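You operate a simulated robot arm through the tools that you are given. There is no shell and no other tool.

You are at the controls of a simulated robot arm. One attempt, no reset.

JOB
Test lamp B on the gear model: 6 V goes on the orange mat, else in the middle grey tray.
Fine: lamp in the yellow tray, yellow lever on and left on, crank at least a turn.

Only the result counts: the job must be done as asked and must still hold three seconds after the hand-in. Knocking over, shifting, dropping, spilling or breaking anything else fails it.

ROBOT AND FRAMES
A 7-joint arm with a two-finger parallel gripper, fixed in place. Base frame: the origin is at the foot of the arm, x ahead of it, y to its left, z up; the work surface is at about z = 0.8. Units: m, degrees, N and s.
With the tool pointing down near the work surface it reaches from about 0.44 to 0.92 m from the base axis. Its first joint turns from -143.0 to 143.0 degrees. Payload 3 kg.
The TCP is the grasp point between the finger pads, 0.03 m short of the fingertips. In the tool frame z runs along the fingers and y along their closing line. The gripper opens to 0.094 m. The fingers are 0.028 m wide and 0.01 m thick; the gripper's body (0.05 by 0.096 m) begins 0.055 m behind the TCP.
Orientation is told as [roll, pitch, yaw] about the base's x, y, z axes, in that order, counted from this pose: with the fingers straight down and closing along the base's y, the tool's x points along the base's -x, its y along +y and its z along -z.

CONTROLS
- The arm moves only by the tool servo_tool. Its argument "commands" is one flat list of numbers, 7 for each row, row after row: the shift along the tool's x, y, z in units of 400 mm (1.0 is 400 mm), then the turn, a rotation vector about the tool's x, y, z in units of 60 degrees (1.0 is 60 degrees), then the gripper command, from -1 (fully open) to 1 (shut), values between in proportion. In form: [tx, ty, tz, rx, ry, rz, fingers, tx, ty, tz, rx, ry, rz, fingers, ...]. A call has 1 to 20 rows; each row is the pose to reach, as a shift and turn from the pose commanded when the call began, along the tool's axes at that moment. A call with a number of a shift or a turn outside -1 to 1 is refused whole. Each row takes 0.2 s and may step no farther than 0.05 m and 8.6 degrees from the row before; otherwise, or with a gripper value out of range, the whole call is refused. Where a pose cannot be reached the arm comes as near as it can. A force on the tool above 90 N (or 10 N above the force at the start of the call, whichever is more), or a blocked arm, ends the call early, and 0.2 s more pass. Each finger travels about 0.072 m/s and halts on what it meets, pressing with about 44 N; the grip force reading is that of the motor and also rises with nothing between the fingers. The clock runs only during rows and for 0.2 s after the last one: add rows that repeat a pose to give the fingers time. It gives the time, the measured TCP pose, the force on the tool (base axes), the opening and the grip force at its end, in the units of the frame above (readings bear some noise), with the torque about the TCP (base axes, N m) and any sound that the robot's microphone picked up.
- Cameras (640 x 400 px; columns grow to the right, rows downward): "scene" is fixed at [0.0501, 0.6504, 1.5473]; the picture's right is [-0.18, -0.98, 0.00], its down [-0.69, 0.12, -0.71] and it looks along [0.70, -0.13, -0.70] (base axes); focal length 344 px, centre (320, 200). "wrist" rides on the gripper at [0.076, 0.014, -0.103] in the tool frame; the picture's right is [-0.18, 0.98, 0.00], its down [-0.75, -0.14, -0.64] and it looks along [-0.63, -0.12, 0.77] (tool axes); focal length 243 px, centre (320, 200). There is no depth. A picture from a camera that has moved, and an enlarged one, comes with that camera's place and axes in the base frame and with its lens.
- camera(camera): a new picture of that camera. It takes no simulated time.
- enlarge(camera, box): a new picture of the part [left, top, right, bottom] of that camera's present view, enlarged. It takes no simulated time.
- close_job(): hands the job in; it is judged then, once.

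Nothing tells you positions but the pictures and the camera data. Unless the task says otherwise, let go and move clear before handing in.

The tools are called after "Emit:" as a command line: name --argument value ..., lists and objects as JSON in quotes. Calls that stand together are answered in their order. servo_tool: Moves the arm, as the interface text tells. Its arguments: {"type":"object","properties":{"commands":{"type":"array","items":{"type":"number"}}},"required":["commands"]} The other tools are called the same way: camera (camera) takes a picture; enlarge (camera, box) takes an enlarged picture of a part of a camera's view; close_job () hands the job in.

At the start:

```text
clock: 0.0
tcp_pos: [0.4926, 0.4207, 1.1775]
tool_rot: [0.0, 0.0, 0.0]
force: [-0.4, 0.2, -0.2]
torque: [0.01, 0.04, 0.02]
grip_width: 0.0939
grasp_force: 0.0
```

scene: 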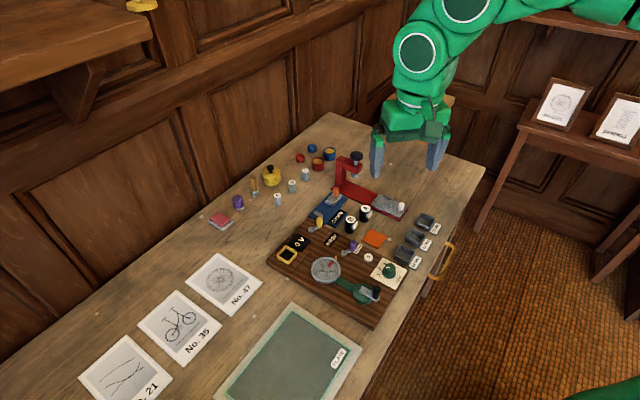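
wrist: 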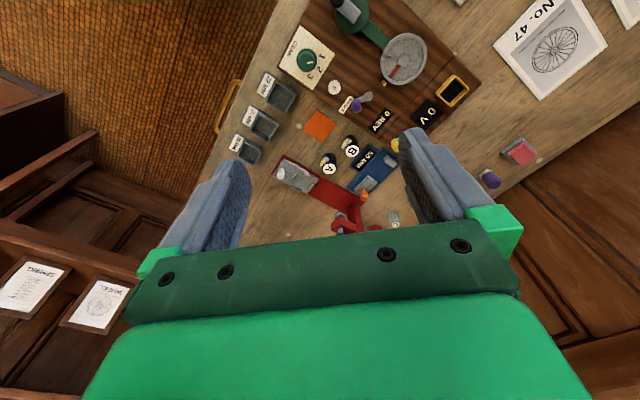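

I see a table with a gear model board (crank, dial, levers), lamps A and B, an orange mat, three grey trays and various other items. I'll enlarge the views to identify everything before moving.

Emit:
enlarge --camera "scene" --box '[260, 180, 460, 305]'

Emit:
enlarge --camera "scene" --box '[260, 220, 420, 320]'

Emit:
enlarge --camera "scene" --box '[200, 130, 440, 280]'

Emit:
enlarge --camera "wrist" --box '[210, 0, 490, 175]'

Emit:
enlarge --camera "wrist" --box '[260, 80, 440, 240]'

```text
3.20 times, centred on (360, 242) of scene
camera zoom: at [0.0501, 0.6504, 1.5473], right [-0.18, -0.98, 0.0], down [-0.69, 0.12, -0.71], along [0.7, -0.13, -0.7], focal length 1102 px, centre (192, 64)
```

zoom: 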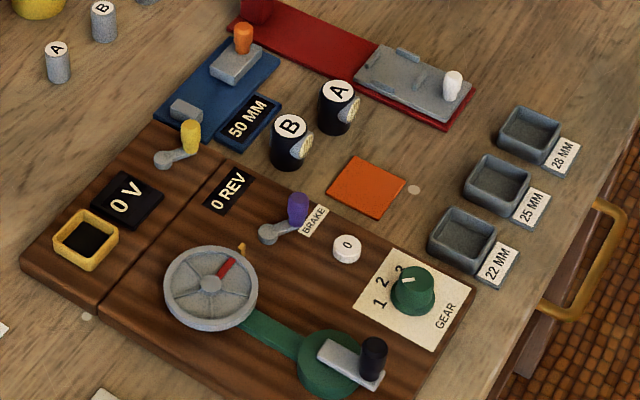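

```text
4.00 times, centred on (340, 270) of scene
camera zoom: at [0.0501, 0.6504, 1.5473], right [-0.18, -0.98, 0.0], down [-0.69, 0.12, -0.71], along [0.7, -0.13, -0.7], focal length 1377 px, centre (240, -80)
```

zoom: 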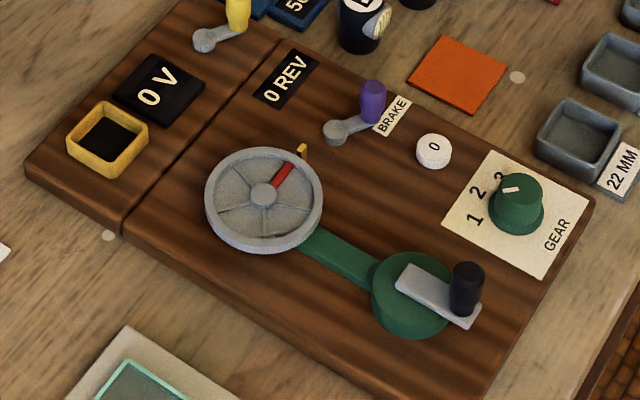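

```text
2.67 times, centred on (320, 205) of scene
camera zoom: at [0.0501, 0.6504, 1.5473], right [-0.18, -0.98, 0.0], down [-0.69, 0.12, -0.71], along [0.7, -0.13, -0.7], focal length 918 px, centre (320, 187)
```

zoom: 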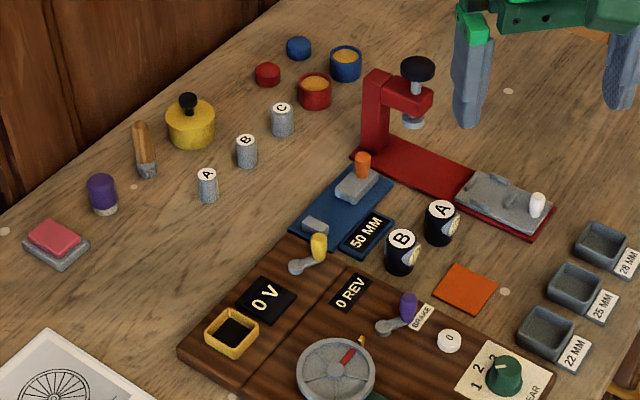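

```text
2.29 times, centred on (350, 88) of wrist
camera zoom: at [0.4135, 0.4352, 1.2794], right [0.18, 0.98, 0.0], down [0.75, -0.14, 0.64], along [0.63, -0.12, -0.77], focal length 555 px, centre (251, 457)
```

zoom: 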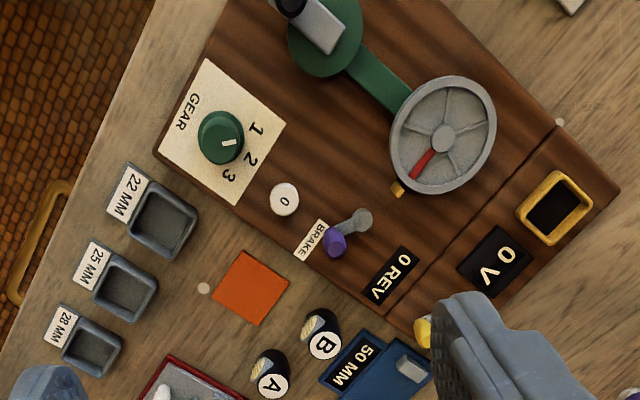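

```text
2.50 times, centred on (350, 160) of wrist
camera zoom: at [0.4135, 0.4352, 1.2794], right [0.18, 0.98, 0.0], down [0.75, -0.14, 0.64], along [0.63, -0.12, -0.77], focal length 606 px, centre (245, 300)
```

zoom: 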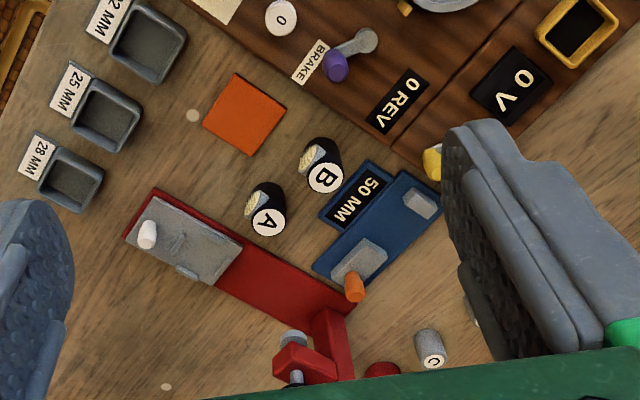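

I see lamps A and B as black cylinders with lens faces, the model with yellow tray, 0 V display, yellow lever, brake, gear knob and crank. I'll look at the finer details (posters, knob, levers) before moving.

Emit:
enlarge --camera "scene" --box '[520, 70, 640, 145]'

Emit:
enlarge --camera "wrist" --box '[0, 250, 140, 340]'

Emit:
enlarge --camera "scene" --box '[360, 250, 420, 310]'

Emit:
enlarge --camera "scene" --box '[270, 205, 370, 270]'

Emit:
enlarge --camera "scene" --box '[60, 240, 380, 400]'

```text
5.33 times, centred on (580, 108) of scene
camera zoom: at [0.0501, 0.6504, 1.5473], right [-0.18, -0.98, 0.0], down [-0.69, 0.12, -0.71], along [0.7, -0.13, -0.7], focal length 1836 px, centre (-1067, 693)
```

zoom: 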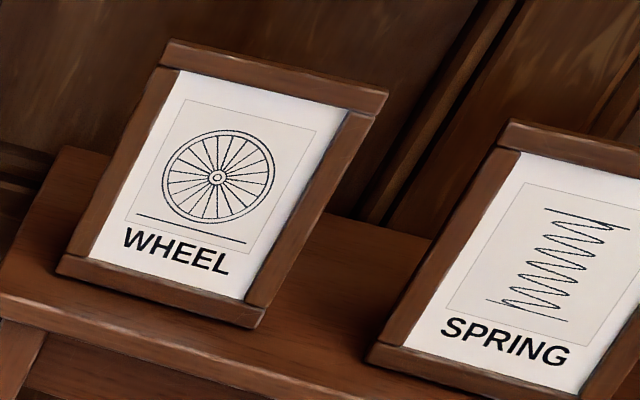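

```text
4.44 times, centred on (70, 295) of wrist
camera zoom: at [0.4135, 0.4352, 1.2794], right [0.18, 0.98, 0.0], down [0.75, -0.14, 0.64], along [0.63, -0.12, -0.77], focal length 1078 px, centre (1431, -222)
```

zoom: 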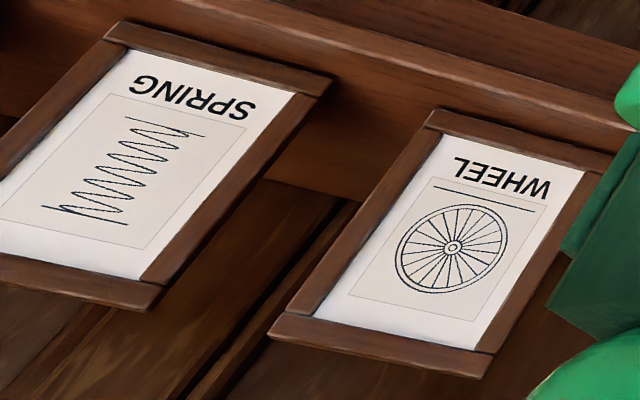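

```text
6.67 times, centred on (390, 280) of scene
camera zoom: at [0.0501, 0.6504, 1.5473], right [-0.18, -0.98, 0.0], down [-0.69, 0.12, -0.71], along [0.7, -0.13, -0.7], focal length 2295 px, centre (-147, -333)
```

zoom: 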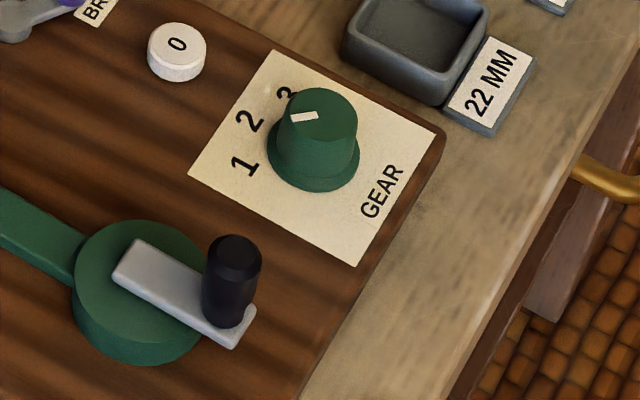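

```text
6.15 times, centred on (320, 238) of scene
camera zoom: at [0.0501, 0.6504, 1.5473], right [-0.18, -0.98, 0.0], down [-0.69, 0.12, -0.71], along [0.7, -0.13, -0.7], focal length 2119 px, centre (320, -31)
```

zoom: 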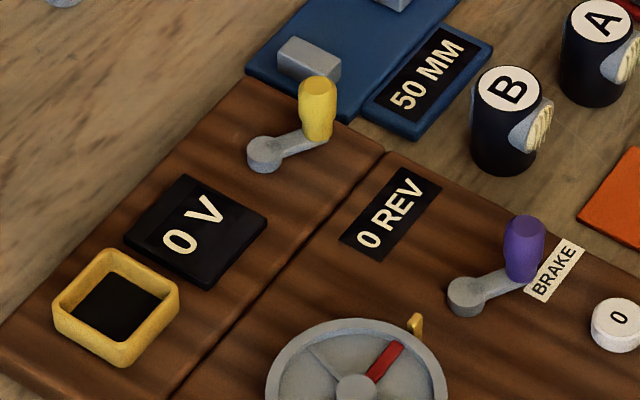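

```text
2.00 times, centred on (220, 320) of scene
camera zoom: at [0.0501, 0.6504, 1.5473], right [-0.18, -0.98, 0.0], down [-0.69, 0.12, -0.71], along [0.7, -0.13, -0.7], focal length 689 px, centre (520, -40)
```

zoom: 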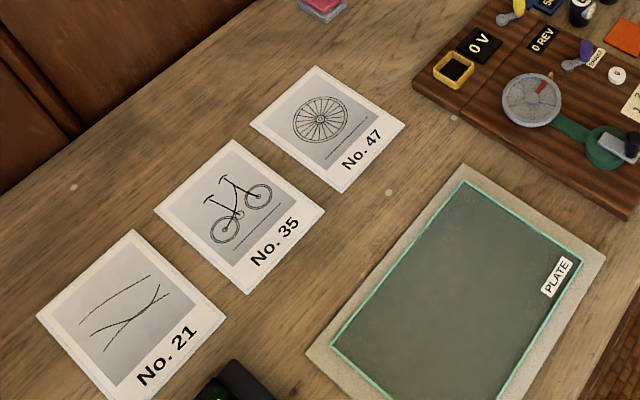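

The pictures put lamp B near (0.655, 0.455) with its top at about z = 0.85, and the model board to the near-left of it. I'll move lower over that area for a closer look.

Emit:
servo_tool --commands '[-0.036, 0.033, 0.066, 0, 0, 0, -1, -0.073, 0.066, 0.131, 0, 0, 0, -1, -0.109, 0.099, 0.197, 0, 0, 0, -1, -0.146, 0.132, 0.263, 0, 0, 0, -1, -0.182, 0.165, 0.328, 0, 0, 0, -1, -0.2185, 0.198, 0.394, 0, 0, 0, -1, -0.2185, 0.198, 0.394, 0, 0, 0, -1]'

Emit:
camera --camera "wrist"

Emit:
camera --camera "scene"

```text
clock: 1.6
tcp_pos: [0.578, 0.4991, 1.0209]
tool_rot: [0.0, 0.1, 0.1]
force: [0.3, -0.5, 0.6]
torque: [0.01, 0.0, -0.02]
grip_width: 0.0941
grasp_force: 0.1
```

```text
taken
camera wrist: at [0.5005, 0.5135, 1.1228], right [0.18, 0.98, 0.0], down [0.75, -0.14, 0.64], along [0.63, -0.12, -0.77], focal length 243 px, centre (320, 200)
```

wrist: 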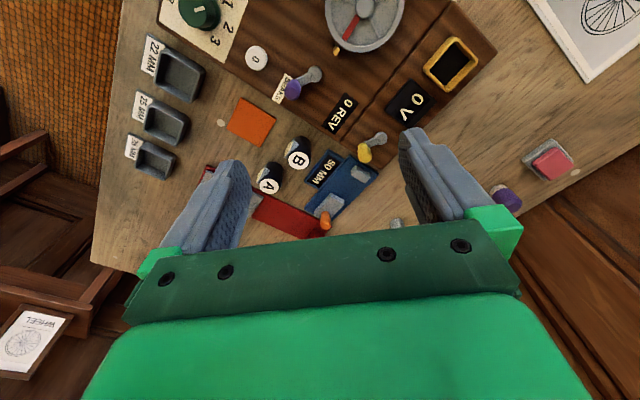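

```text
taken
```

scene: 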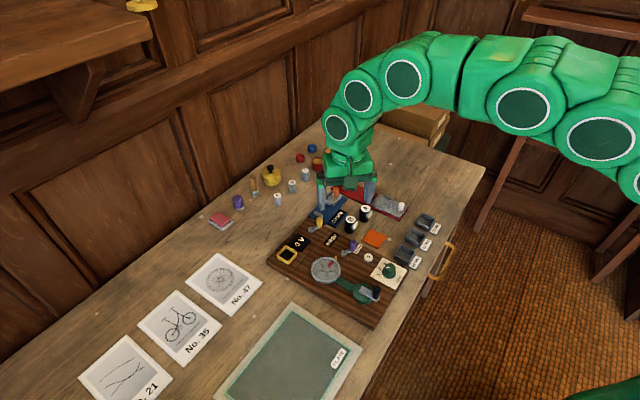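

The wrist view now covers the board, both lamps and the trays. I'll enlarge parts of it for precise positions.

Emit:
enlarge --camera "wrist" --box '[220, 60, 420, 200]'

Emit:
enlarge --camera "wrist" --box '[320, 0, 520, 140]'

Emit:
enlarge --camera "wrist" --box '[120, 0, 320, 190]'

```text
2.86 times, centred on (320, 130) of wrist
camera zoom: at [0.5005, 0.5135, 1.1228], right [0.18, 0.98, 0.0], down [0.75, -0.14, 0.64], along [0.63, -0.12, -0.77], focal length 693 px, centre (320, 400)
```

zoom: 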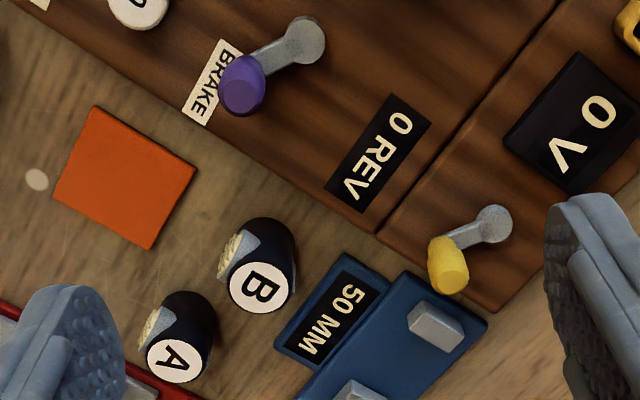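

```text
2.86 times, centred on (420, 70) of wrist
camera zoom: at [0.5005, 0.5135, 1.1228], right [0.18, 0.98, 0.0], down [0.75, -0.14, 0.64], along [0.63, -0.12, -0.77], focal length 693 px, centre (34, 571)
```

zoom: 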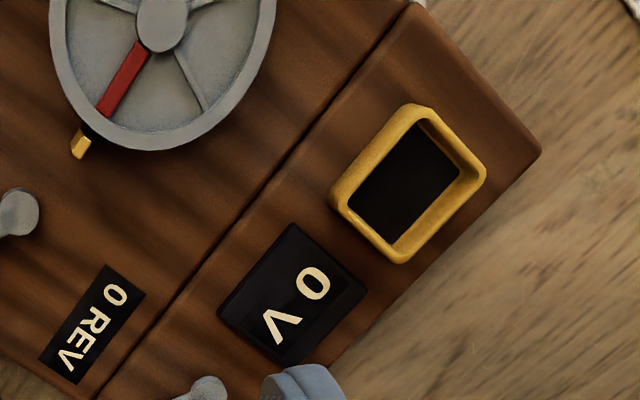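

```text
2.11 times, centred on (220, 95) of wrist
camera zoom: at [0.5005, 0.5135, 1.1228], right [0.18, 0.98, 0.0], down [0.75, -0.14, 0.64], along [0.63, -0.12, -0.77], focal length 511 px, centre (530, 421)
```

zoom: 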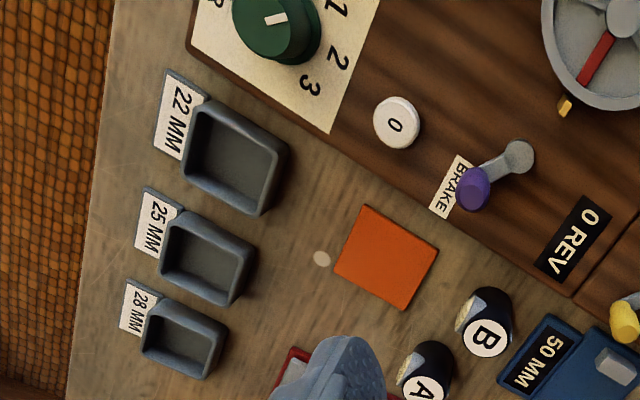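

The board lies at about 45° to the base axes, with the yellow tray near (0.578, 0.637). I'll move closer over lamp B to see its lens direction and neighbours.

Emit:
servo_tool --commands '[0, -0.029, 0.058, 0, 0, 0, -1, 0, -0.058, 0.117, 0, 0, 0, -1, 0, -0.087, 0.175, 0, 0, 0, -1, 0, -0.087, 0.175, 0, 0, 0, -1]'

Emit:
enlarge --camera "wrist" --box '[220, 60, 440, 200]'

Emit:
camera --camera "wrist"

```text
clock: 2.6
tcp_pos: [0.5808, 0.4652, 0.9488]
tool_rot: [0.0, -0.1, 0.1]
force: [0.5, -0.5, -0.4]
torque: [-0.01, 0.02, 0.01]
grip_width: 0.0938
grasp_force: 0.0
```

```text
2.86 times, centred on (330, 130) of wrist
camera zoom: at [0.5026, 0.4793, 1.0513], right [0.18, 0.98, 0.0], down [0.75, -0.14, 0.64], along [0.63, -0.12, -0.77], focal length 693 px, centre (291, 400)
```

zoom: 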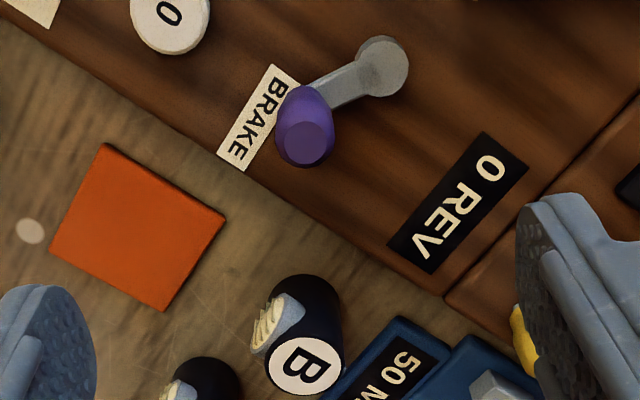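

```text
taken
camera wrist: at [0.5026, 0.4793, 1.0513], right [0.18, 0.98, 0.0], down [0.75, -0.14, 0.64], along [0.63, -0.12, -0.77], focal length 243 px, centre (320, 200)
```

wrist: 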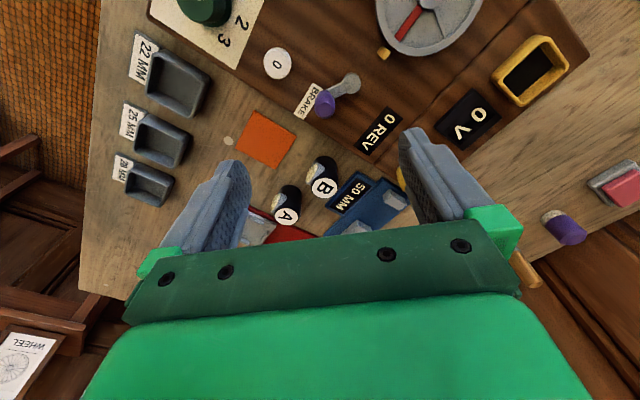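

Lamp B stands at about (0.655, 0.458) with its lens facing roughly (-0.65, -0.75), so I'll close the fingers across that, along the board's normal. I'll turn the tool by +45° yaw above it, part-close the fingers, and look again.

Emit:
servo_tool --commands '[-0.0314, -0.003, 0, 0, 0, -0.125, -0.6, -0.0628, -0.006, 0, 0, 0, -0.25, -0.3, -0.0942, -0.009, 0, 0, 0, -0.375, 0.064, -0.1257, -0.012, 0, 0, 0, -0.5, 0.064, -0.1571, -0.015, 0, 0, 0, -0.625, 0.064, -0.1885, -0.018, 0, 0, 0, -0.75, 0.064, -0.1885, -0.018, 0, 0, 0, -0.75, 0.064]'

Emit:
camera --camera "wrist"

Emit:
enlarge --camera "wrist" --box '[240, 80, 400, 200]'

Emit:
enlarge --camera "scene" --box '[280, 150, 440, 260]'

```text
clock: 4.2
tcp_pos: [0.6545, 0.4582, 0.9496]
tool_rot: [0.0, 0.0, 45.1]
force: [0.7, -0.5, 0.2]
torque: [0.0, 0.03, 0.0]
grip_width: 0.044
grasp_force: 0.1
```

```text
taken
camera wrist: at [0.5897, 0.4146, 1.0522], right [-0.57, 0.82, 0.0], down [0.63, 0.43, 0.64], along [0.53, 0.36, -0.77], focal length 243 px, centre (320, 200)
```

wrist: 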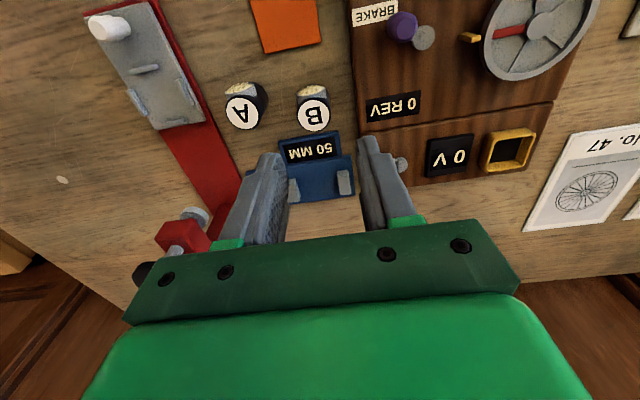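

```text
3.33 times, centred on (320, 140) of wrist
camera zoom: at [0.5897, 0.4146, 1.0522], right [-0.57, 0.82, 0.0], down [0.63, 0.43, 0.64], along [0.53, 0.36, -0.77], focal length 809 px, centre (320, 400)
```

zoom: 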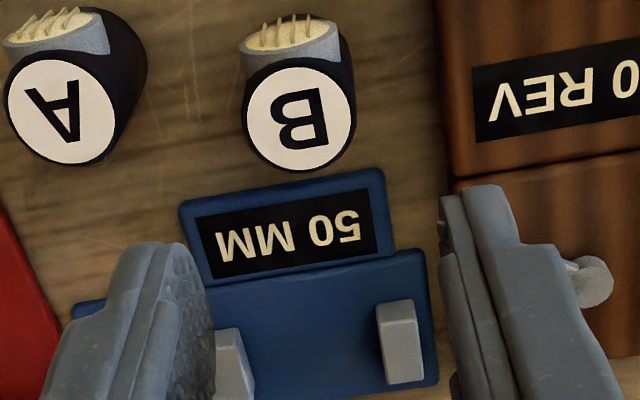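

```text
3.64 times, centred on (360, 205) of scene
camera zoom: at [0.0501, 0.6504, 1.5473], right [-0.18, -0.98, 0.0], down [-0.69, 0.12, -0.71], along [0.7, -0.13, -0.7], focal length 1252 px, centre (174, 182)
```

zoom: 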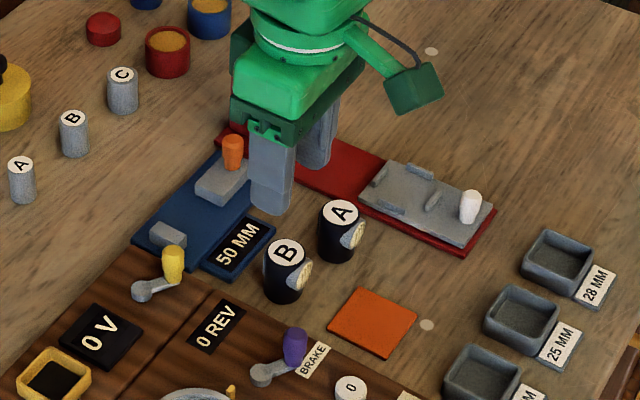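

Lamp B is about 29 mm wide, at roughly (0.656, 0.4545), with clear gaps on both sides for the fingers. I'll descend straight down with the fingers 44 mm open and check before closing.

Emit:
servo_tool --commands '[0.0035, -0.0089, 0.08, 0, 0, 0, 0.064, 0.0035, -0.0089, 0.16, 0, 0, 0, 0.064, 0.0035, -0.0089, 0.21, 0, 0, 0, 0.064, 0.0035, -0.0089, 0.244, 0, 0, 0, 0.064, 0.0035, -0.0089, 0.244, 0, 0, 0, 0.064]'

Emit:
enlarge --camera "wrist" --box '[220, 60, 420, 240]'

Emit:
enlarge --camera "scene" --box '[300, 170, 420, 260]'

```text
clock: 5.4
tcp_pos: [0.6551, 0.4537, 0.8487]
tool_rot: [-0.1, -0.1, 45.0]
force: [-0.1, 0.1, 0.5]
torque: [-0.02, 0.02, -0.03]
grip_width: 0.0441
grasp_force: 0.2
```

```text
2.22 times, centred on (320, 150) of wrist
camera zoom: at [0.5911, 0.4102, 0.9522], right [-0.56, 0.83, 0.0], down [0.63, 0.43, 0.64], along [0.53, 0.36, -0.77], focal length 539 px, centre (320, 311)
```

zoom: 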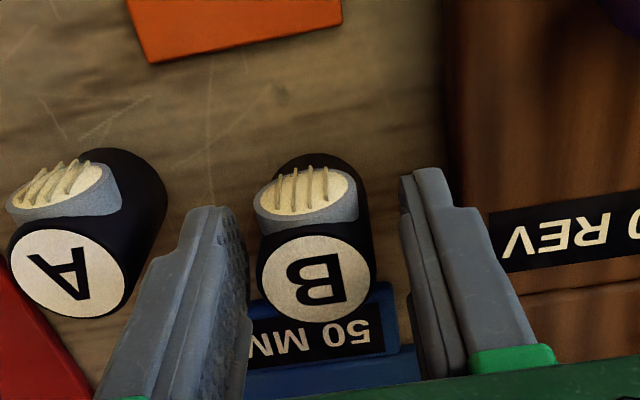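

```text
4.44 times, centred on (360, 215) of scene
camera zoom: at [0.0501, 0.6504, 1.5473], right [-0.18, -0.98, 0.0], down [-0.69, 0.12, -0.71], along [0.7, -0.13, -0.7], focal length 1530 px, centre (142, 133)
```

zoom: 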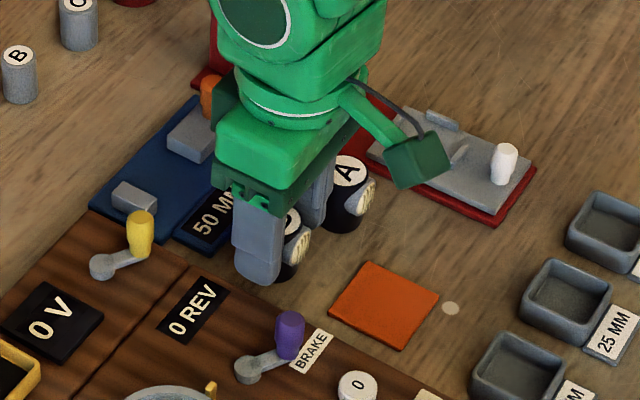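

The fingers straddle lamp B evenly, with A and the board clear. I'll close on it now, then check the grip before lifting.

Emit:
servo_tool --commands '[0, 0, 0, 0, 0, 0, 0.4, 0, 0, 0, 0, 0, 0, 0.6, 0, 0, 0, 0, 0, 0, 1, 0, 0, 0, 0, 0, 0, 1]'

Emit:
enlarge --camera "wrist" --box '[220, 60, 420, 240]'

```text
clock: 6.4
tcp_pos: [0.6562, 0.4538, 0.8499]
tool_rot: [-0.1, 0.0, 45.0]
force: [-0.9, -0.4, 0.2]
torque: [-0.03, -0.02, -0.03]
grip_width: 0.0295
grasp_force: 43.8
```

```text
2.22 times, centred on (320, 150) of wrist
camera zoom: at [0.5911, 0.4102, 0.9524], right [-0.56, 0.83, 0.0], down [0.63, 0.43, 0.64], along [0.53, 0.36, -0.77], focal length 539 px, centre (320, 311)
```

zoom: 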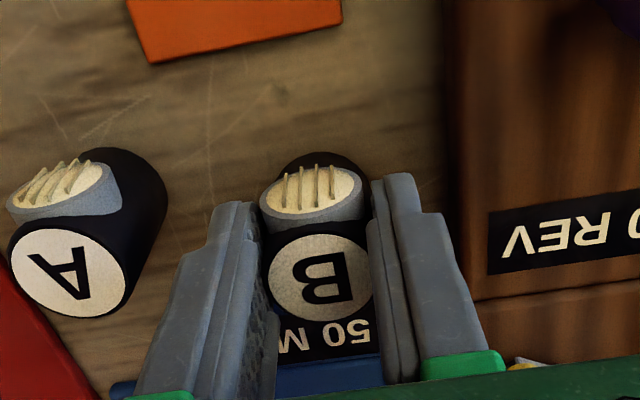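

The grip reads 29.5 mm at 44 N, so lamp B is held. I'll lift it 10 cm straight up and check it.

Emit:
servo_tool --commands '[0, 0, -0.05, 0, 0, 0, 1, 0, 0, -0.12, 0, 0, 0, 1, 0, 0, -0.2, 0, 0, 0, 1, 0, 0, -0.275, 0, 0, 0, 1, 0, 0, -0.275, 0, 0, 0, 1]'

Emit:
enlarge --camera "scene" --box '[260, 150, 420, 270]'

Emit:
camera --camera "wrist"

Emit:
enlarge --camera "wrist" --box '[420, 60, 600, 200]'

```text
clock: 7.6
tcp_pos: [0.6544, 0.4545, 0.9617]
tool_rot: [0.0, 0.0, 45.0]
force: [0.5, 0.1, -0.7]
torque: [-0.01, 0.0, -0.01]
grip_width: 0.0294
grasp_force: 44.4
```

```text
3.33 times, centred on (340, 210) of scene
camera zoom: at [0.0501, 0.6504, 1.5473], right [-0.18, -0.98, 0.0], down [-0.69, 0.12, -0.71], along [0.7, -0.13, -0.7], focal length 1148 px, centre (253, 167)
```

zoom: 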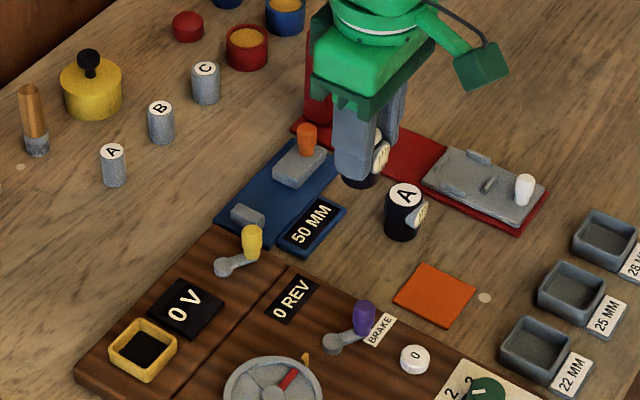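

```text
taken
camera wrist: at [0.5896, 0.4108, 1.0637], right [-0.56, 0.83, 0.0], down [0.63, 0.43, 0.64], along [0.53, 0.36, -0.77], focal length 243 px, centre (320, 200)
```

wrist: 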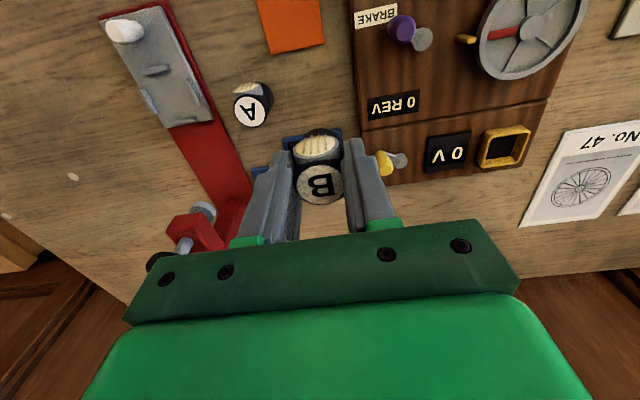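

```text
2.86 times, centred on (510, 130) of wrist
camera zoom: at [0.5896, 0.4108, 1.0637], right [-0.56, 0.83, 0.0], down [0.63, 0.43, 0.64], along [0.53, 0.36, -0.77], focal length 693 px, centre (-223, 400)
```

zoom: 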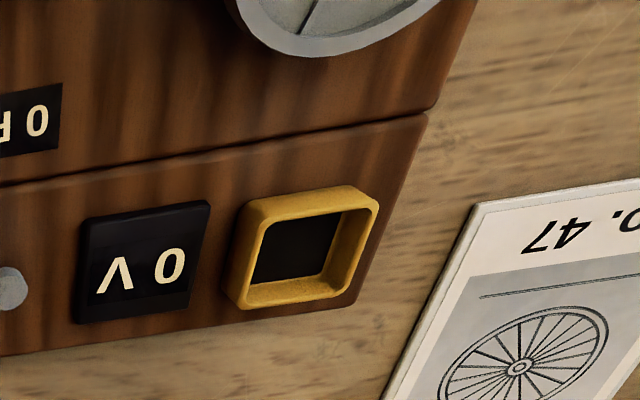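

Lamp B is lifted cleanly. I'll enlarge the held lamp and the tray to check how the lens will clear the tray's walls.

Emit:
enlarge --camera "scene" --box '[330, 170, 390, 215]'

Emit:
enlarge --camera "wrist" --box '[270, 110, 370, 220]'

Emit:
enlarge --camera "scene" --box '[270, 215, 350, 275]'

```text
8.89 times, centred on (360, 192) of scene
camera zoom: at [0.0501, 0.6504, 1.5473], right [-0.18, -0.98, 0.0], down [-0.69, 0.12, -0.71], along [0.7, -0.13, -0.7], focal length 3060 px, centre (-36, 267)
```

zoom: 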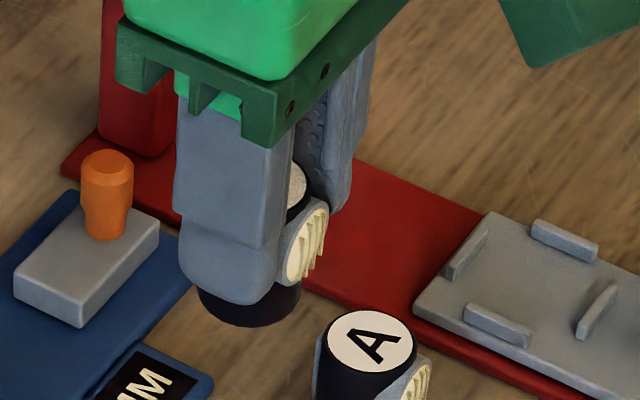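

```text
3.64 times, centred on (320, 165) of wrist
camera zoom: at [0.5896, 0.4108, 1.0637], right [-0.56, 0.83, 0.0], down [0.63, 0.43, 0.64], along [0.53, 0.36, -0.77], focal length 882 px, centre (320, 327)
```

zoom: 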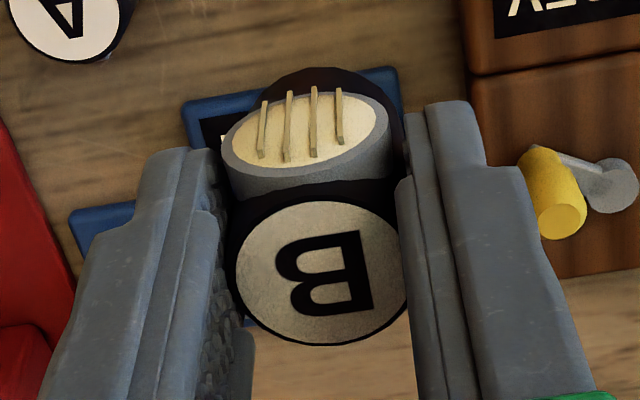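

```text
6.67 times, centred on (310, 245) of scene
camera zoom: at [0.0501, 0.6504, 1.5473], right [-0.18, -0.98, 0.0], down [-0.69, 0.12, -0.71], along [0.7, -0.13, -0.7], focal length 2295 px, centre (387, -100)
```

zoom: 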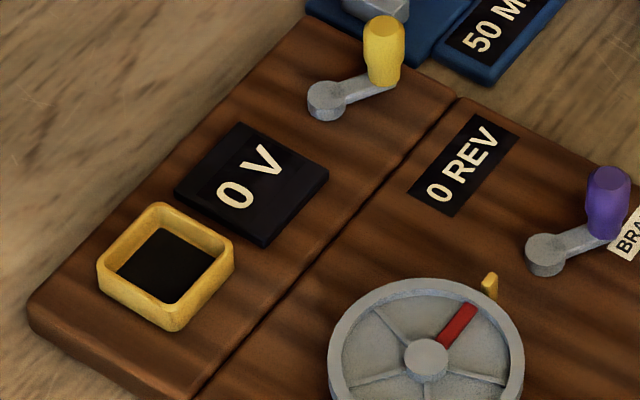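

The lens's lower edge is about 15 mm above the lamp's foot, just above the tray's wall height, so it should sit without fouling. I'll carry the lamp over the yellow tray at the present height and check the alignment.

Emit:
servo_tool --commands '[-0.016, 0.038, 0, 0, 0, 0, 1, -0.047, 0.115, 0, 0, 0, 0, 1, -0.079, 0.191, 0, 0, 0, 0, 1, -0.11, 0.267, 0, 0, 0, 0, 1, -0.142, 0.344, 0, 0, 0, 0, 1, -0.173, 0.42, 0, 0, 0, 0, 1, -0.1888, 0.4582, 0, 0, 0, 0, 1, -0.1888, 0.4582, 0, 0, 0, 0, 1]'

Emit:
camera --camera "wrist"

Emit:
enlarge --camera "wrist" --box '[250, 60, 390, 200]'

Emit:
enlarge --camera "scene" --box '[240, 180, 360, 270]'

```text
clock: 9.4
tcp_pos: [0.5773, 0.6342, 0.9609]
tool_rot: [-0.1, 0.0, 45.0]
force: [1.2, -0.7, 0.1]
torque: [0.01, -0.01, 0.01]
grip_width: 0.0295
grasp_force: 44.1
```

```text
taken
camera wrist: at [0.5116, 0.5918, 1.0641], right [-0.56, 0.83, 0.0], down [0.63, 0.43, 0.64], along [0.53, 0.36, -0.77], focal length 243 px, centre (320, 200)
```

wrist: 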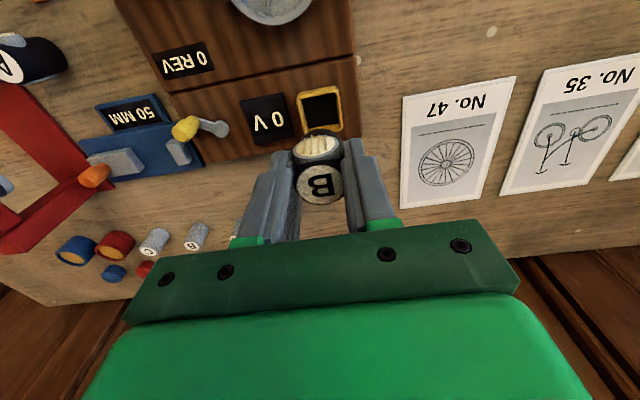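

```text
2.86 times, centred on (320, 130) of wrist
camera zoom: at [0.5116, 0.5918, 1.0641], right [-0.56, 0.83, 0.0], down [0.63, 0.43, 0.64], along [0.53, 0.36, -0.77], focal length 693 px, centre (320, 400)
```

zoom: 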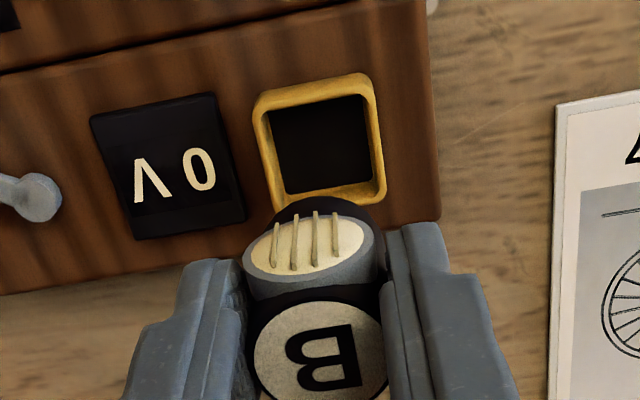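

```text
4.44 times, centred on (300, 225) of scene
camera zoom: at [0.0501, 0.6504, 1.5473], right [-0.18, -0.98, 0.0], down [-0.69, 0.12, -0.71], along [0.7, -0.13, -0.7], focal length 1530 px, centre (409, 89)
```

zoom: 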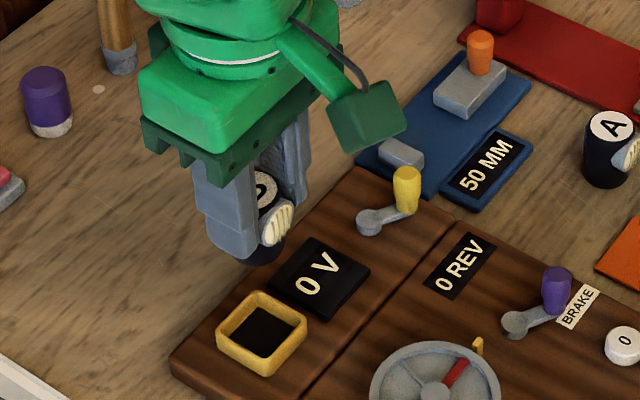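

The tray sits about 4–5 mm ahead of the lamp's axis in this view. I'll correct that and come down to about 15 mm above the rim, then check again.

Emit:
servo_tool --commands '[-0.006, 0, 0.05, 0, 0, 0, 1, -0.0115, 0, 0.1, 0, 0, 0, 1, -0.0115, 0, 0.135, 0, 0, 0, 1, -0.0115, 0, 0.135, 0, 0, 0, 1]'

Emit:
enlarge --camera "wrist" --box '[250, 80, 390, 220]'

Emit:
enlarge --camera "scene" --box '[260, 210, 340, 270]'

```text
clock: 10.4
tcp_pos: [0.5806, 0.6404, 0.9074]
tool_rot: [0.1, 0.1, 45.0]
force: [0.3, 0.5, -1.0]
torque: [-0.06, 0.0, 0.01]
grip_width: 0.0292
grasp_force: 43.7
```

```text
2.86 times, centred on (320, 150) of wrist
camera zoom: at [0.5162, 0.5965, 1.0096], right [-0.56, 0.83, 0.0], down [0.63, 0.43, 0.64], along [0.53, 0.36, -0.77], focal length 693 px, centre (320, 343)
```

zoom: 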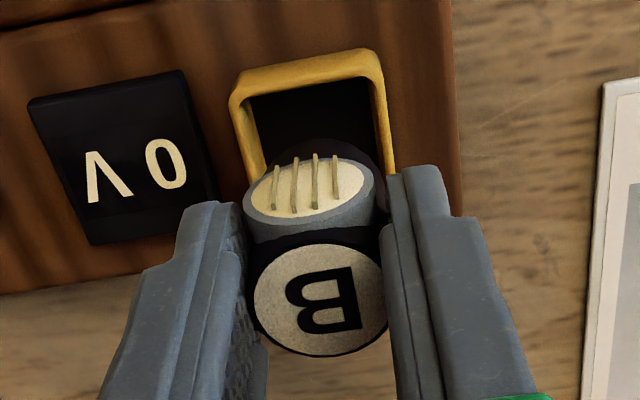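

```text
6.67 times, centred on (300, 240) of scene
camera zoom: at [0.0501, 0.6504, 1.5473], right [-0.18, -0.98, 0.0], down [-0.69, 0.12, -0.71], along [0.7, -0.13, -0.7], focal length 2295 px, centre (453, -67)
```

zoom: 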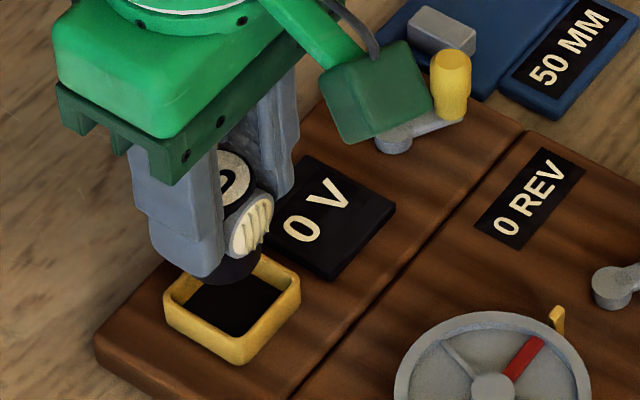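

The lamp is within about 2 mm of the tray's centre. I'll shift about 2 mm toward the display side, come down to a few millimetres above the rim and check once more.

Emit:
servo_tool --commands '[0.0008, -0.005, 0.015, 0, 0, 0, 1, 0.0008, -0.005, 0.036, 0, 0, 0, 1, 0.0008, -0.005, 0.036, 0, 0, 0, 1]'

Emit:
enlarge --camera "wrist" --box '[260, 90, 380, 210]'

Emit:
enlarge --camera "scene" --box '[265, 225, 315, 270]'

```text
clock: 11.2
tcp_pos: [0.5836, 0.6377, 0.8923]
tool_rot: [0.0, 0.0, 45.0]
force: [0.2, 0.1, -0.6]
torque: [-0.01, 0.01, 0.01]
grip_width: 0.0295
grasp_force: 43.9
```

```text
3.33 times, centred on (320, 150) of wrist
camera zoom: at [0.5181, 0.595, 0.9958], right [-0.56, 0.83, 0.0], down [0.63, 0.43, 0.64], along [0.53, 0.36, -0.77], focal length 809 px, centre (320, 367)
```

zoom: 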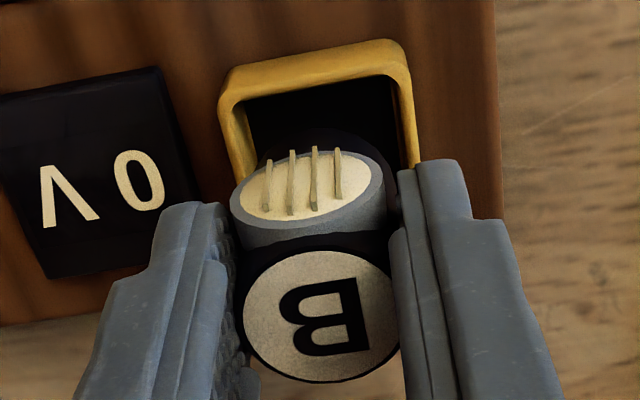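

```text
8.89 times, centred on (290, 248) of scene
camera zoom: at [0.0501, 0.6504, 1.5473], right [-0.18, -0.98, 0.0], down [-0.69, 0.12, -0.71], along [0.7, -0.13, -0.7], focal length 3060 px, centre (587, -222)
```

zoom: 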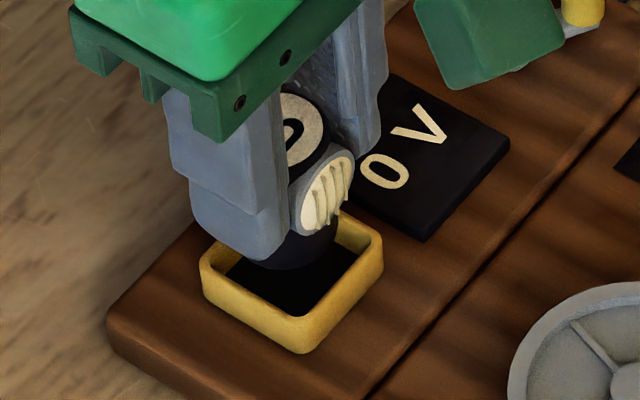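

I want a sharper look at the lamp's foot against the tray before inserting it.

Emit:
enlarge --camera "scene" --box '[276, 234, 308, 268]'

Emit:
enlarge --camera "wrist" --box '[280, 90, 360, 150]'

```text
11.76 times, centred on (292, 251) of scene
camera zoom: at [0.0501, 0.6504, 1.5473], right [-0.18, -0.98, 0.0], down [-0.69, 0.12, -0.71], along [0.7, -0.13, -0.7], focal length 4050 px, centre (649, -400)
```

zoom: 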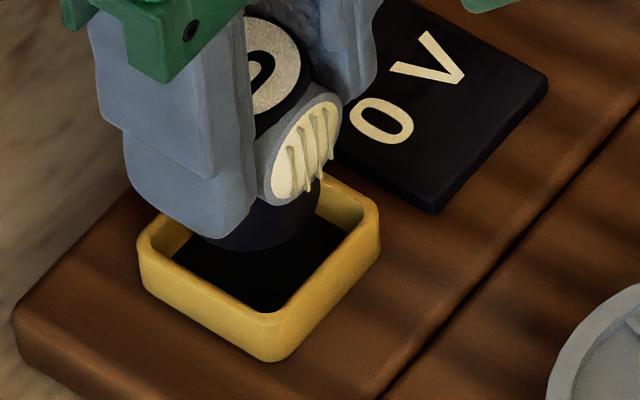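

```text
6.67 times, centred on (320, 120) of wrist
camera zoom: at [0.5181, 0.595, 0.9958], right [-0.56, 0.83, 0.0], down [0.63, 0.43, 0.64], along [0.53, 0.36, -0.77], focal length 1618 px, centre (320, 733)
```

zoom: 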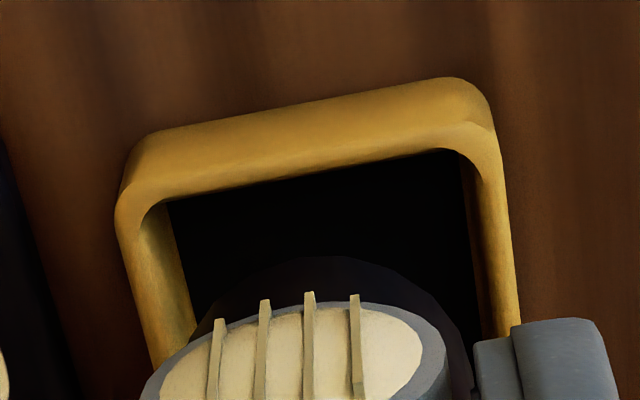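

The lamp is about 1 mm off centre and its foot is just above the rim. I'll make that small correction and lower it in small steps, watching the force.

Emit:
servo_tool --commands '[0.002, 0.003, 0.005, 0, 0, 0, 1, 0.002, 0.003, 0.01, 0, 0, 0, 1, 0.002, 0.003, 0.015, 0, 0, 0, 1, 0.002, 0.003, 0.02, 0, 0, 0, 1]'

Emit:
enlarge --camera "wrist" --box '[280, 90, 360, 150]'

Emit:
enlarge --camera "scene" --box '[276, 234, 308, 268]'

```text
clock: 12.2
tcp_pos: [0.5806, 0.6383, 0.8845]
tool_rot: [0.1, 0.0, 45.0]
force: [-0.3, -0.1, -0.9]
torque: [0.0, 0.0, 0.02]
grip_width: 0.0295
grasp_force: 43.7
```

```text
6.67 times, centred on (320, 120) of wrist
camera zoom: at [0.5164, 0.5954, 0.9868], right [-0.56, 0.83, 0.0], down [0.63, 0.43, 0.64], along [0.53, 0.36, -0.77], focal length 1618 px, centre (320, 733)
```

zoom: 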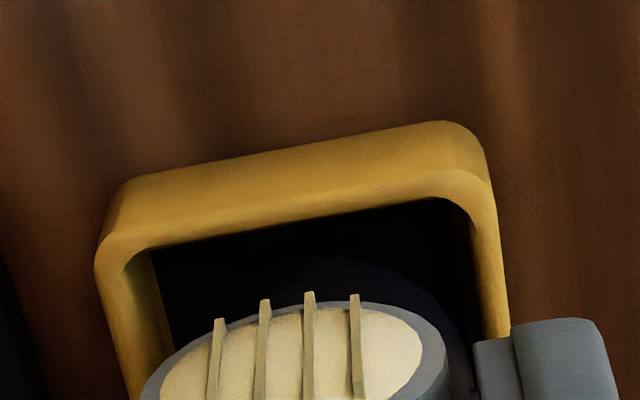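

```text
11.76 times, centred on (292, 251) of scene
camera zoom: at [0.0501, 0.6504, 1.5473], right [-0.18, -0.98, 0.0], down [-0.69, 0.12, -0.71], along [0.7, -0.13, -0.7], focal length 4050 px, centre (649, -400)
```

zoom: 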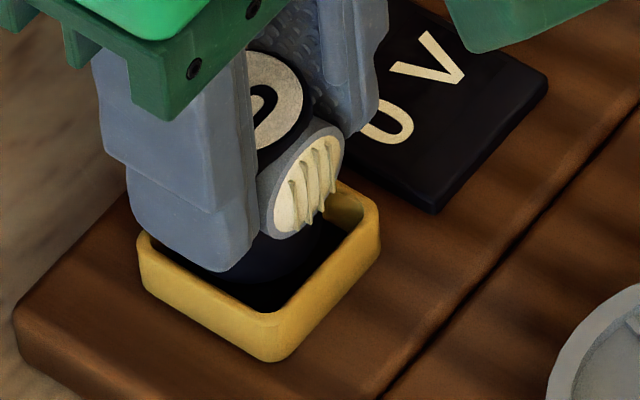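

No contact force yet and the lamp looks centred in the opening. I'll keep lowering in 2 mm steps.

Emit:
servo_tool --commands '[0, 0, 0.005, 0, 0, 0, 1, 0, 0, 0.01, 0, 0, 0, 1, 0, 0, 0.015, 0, 0, 0, 1, 0, 0, 0.015, 0, 0, 0, 1]'

Emit:
enlarge --camera "scene" --box '[276, 234, 308, 268]'

Emit:
enlarge --camera "wrist" --box '[280, 90, 360, 150]'

```text
clock: 13.2
tcp_pos: [0.5824, 0.638, 0.8786]
tool_rot: [0.0, 0.0, 45.0]
force: [-1.2, -0.8, 0.2]
torque: [-0.03, 0.08, 0.0]
grip_width: 0.0294
grasp_force: 43.6
```

```text
11.76 times, centred on (292, 251) of scene
camera zoom: at [0.0501, 0.6504, 1.5473], right [-0.18, -0.98, 0.0], down [-0.69, 0.12, -0.71], along [0.7, -0.13, -0.7], focal length 4050 px, centre (649, -400)
```

zoom: 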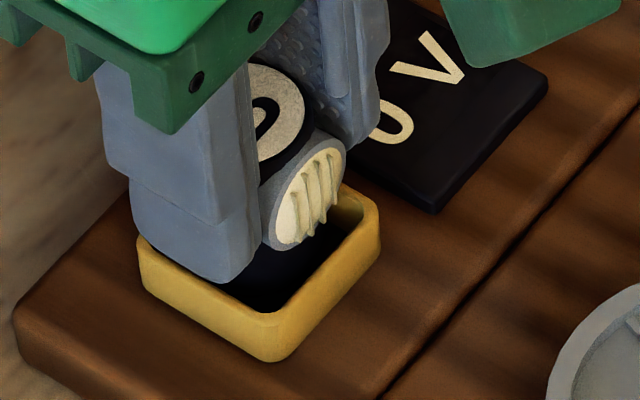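

```text
6.67 times, centred on (320, 120) of wrist
camera zoom: at [0.517, 0.5952, 0.982], right [-0.56, 0.83, 0.0], down [0.63, 0.43, 0.64], along [0.53, 0.36, -0.77], focal length 1618 px, centre (320, 733)
```

zoom: 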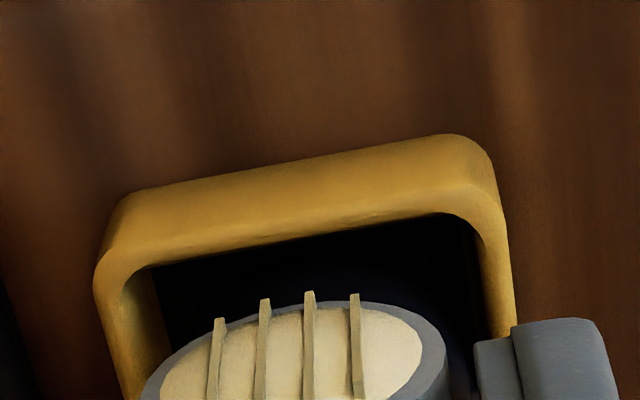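

The lamp is entering the tray without significant force. I'll continue down gently until the foot touches the floor.

Emit:
servo_tool --commands '[0, 0, 0.004, 0, 0, 0, 1, 0, 0, 0.008, 0, 0, 0, 1, 0, 0, 0.0115, 0, 0, 0, 1, 0, 0, 0.0115, 0, 0, 0, 1]'

Emit:
enlarge --camera "scene" --box '[276, 234, 308, 268]'

Emit:
enlarge --camera "wrist" --box '[260, 80, 380, 200]'

```text
clock: 14.2
tcp_pos: [0.5831, 0.6382, 0.8744]
tool_rot: [0.0, 0.0, 45.0]
force: [-6.5, -8.9, 1.7]
torque: [-0.34, 0.18, -0.05]
grip_width: 0.0296
grasp_force: 44.3
```

```text
11.76 times, centred on (292, 251) of scene
camera zoom: at [0.0501, 0.6504, 1.5473], right [-0.18, -0.98, 0.0], down [-0.69, 0.12, -0.71], along [0.7, -0.13, -0.7], focal length 4050 px, centre (649, -400)
```

zoom: 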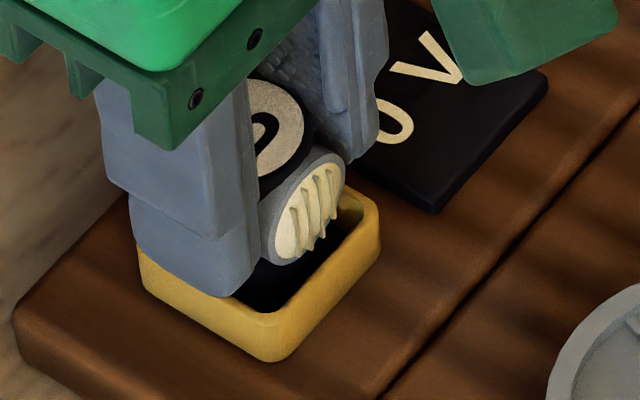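

```text
3.33 times, centred on (320, 140) of wrist
camera zoom: at [0.5169, 0.5957, 0.9772], right [-0.56, 0.83, 0.0], down [0.63, 0.43, 0.64], along [0.53, 0.36, -0.77], focal length 809 px, centre (320, 400)
```

zoom: 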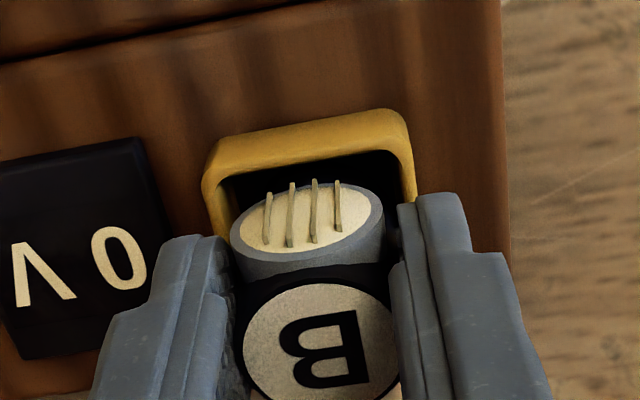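

The far wall is pushing back on the lamp (about 11 N toward the tool's +x), so it's slightly too far forward. I'll back off 1.5 mm that way and re-read the force.

Emit:
servo_tool --commands '[0.002, 0, 0, 0, 0, 0, 1, 0.004, 0, 0, 0, 0, 0, 1, 0.004, 0, 0, 0, 0, 0, 1]'

```text
clock: 15.0
tcp_pos: [0.5815, 0.6383, 0.8747]
tool_rot: [0.0, 0.1, 45.0]
force: [0.4, 0.0, 0.6]
torque: [0.05, -0.01, -0.01]
grip_width: 0.0291
grasp_force: 43.9
```

The side force has gone. I'll continue down in 1 mm steps until the floor is felt.

Emit:
servo_tool --commands '[0.001, 0, 0.0025, 0, 0, 0, 1, 0.001, 0, 0.005, 0, 0, 0, 1, 0.001, 0, 0.0075, 0, 0, 0, 1, 0.001, 0, 0.0075, 0, 0, 0, 1]'

Emit:
enlarge --camera "scene" --box '[276, 234, 308, 268]'

```text
clock: 16.0
tcp_pos: [0.5826, 0.6377, 0.8721]
tool_rot: [0.1, -0.1, 45.0]
force: [-0.3, 1.9, 29.4]
torque: [0.36, 0.2, 0.01]
grip_width: 0.029
grasp_force: 43.6
```

```text
11.76 times, centred on (292, 251) of scene
camera zoom: at [0.0501, 0.6504, 1.5473], right [-0.18, -0.98, 0.0], down [-0.69, 0.12, -0.71], along [0.7, -0.13, -0.7], focal length 4050 px, centre (649, -400)
```

zoom: 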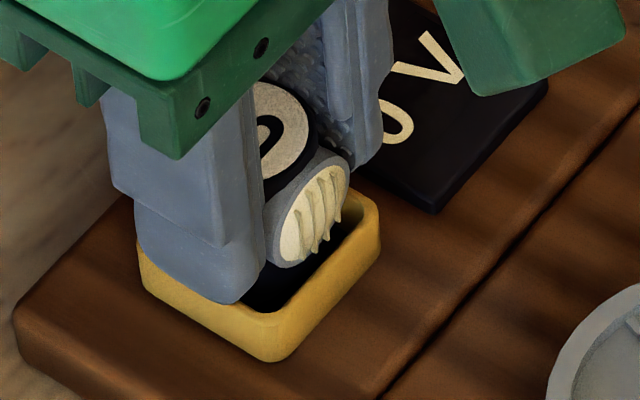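

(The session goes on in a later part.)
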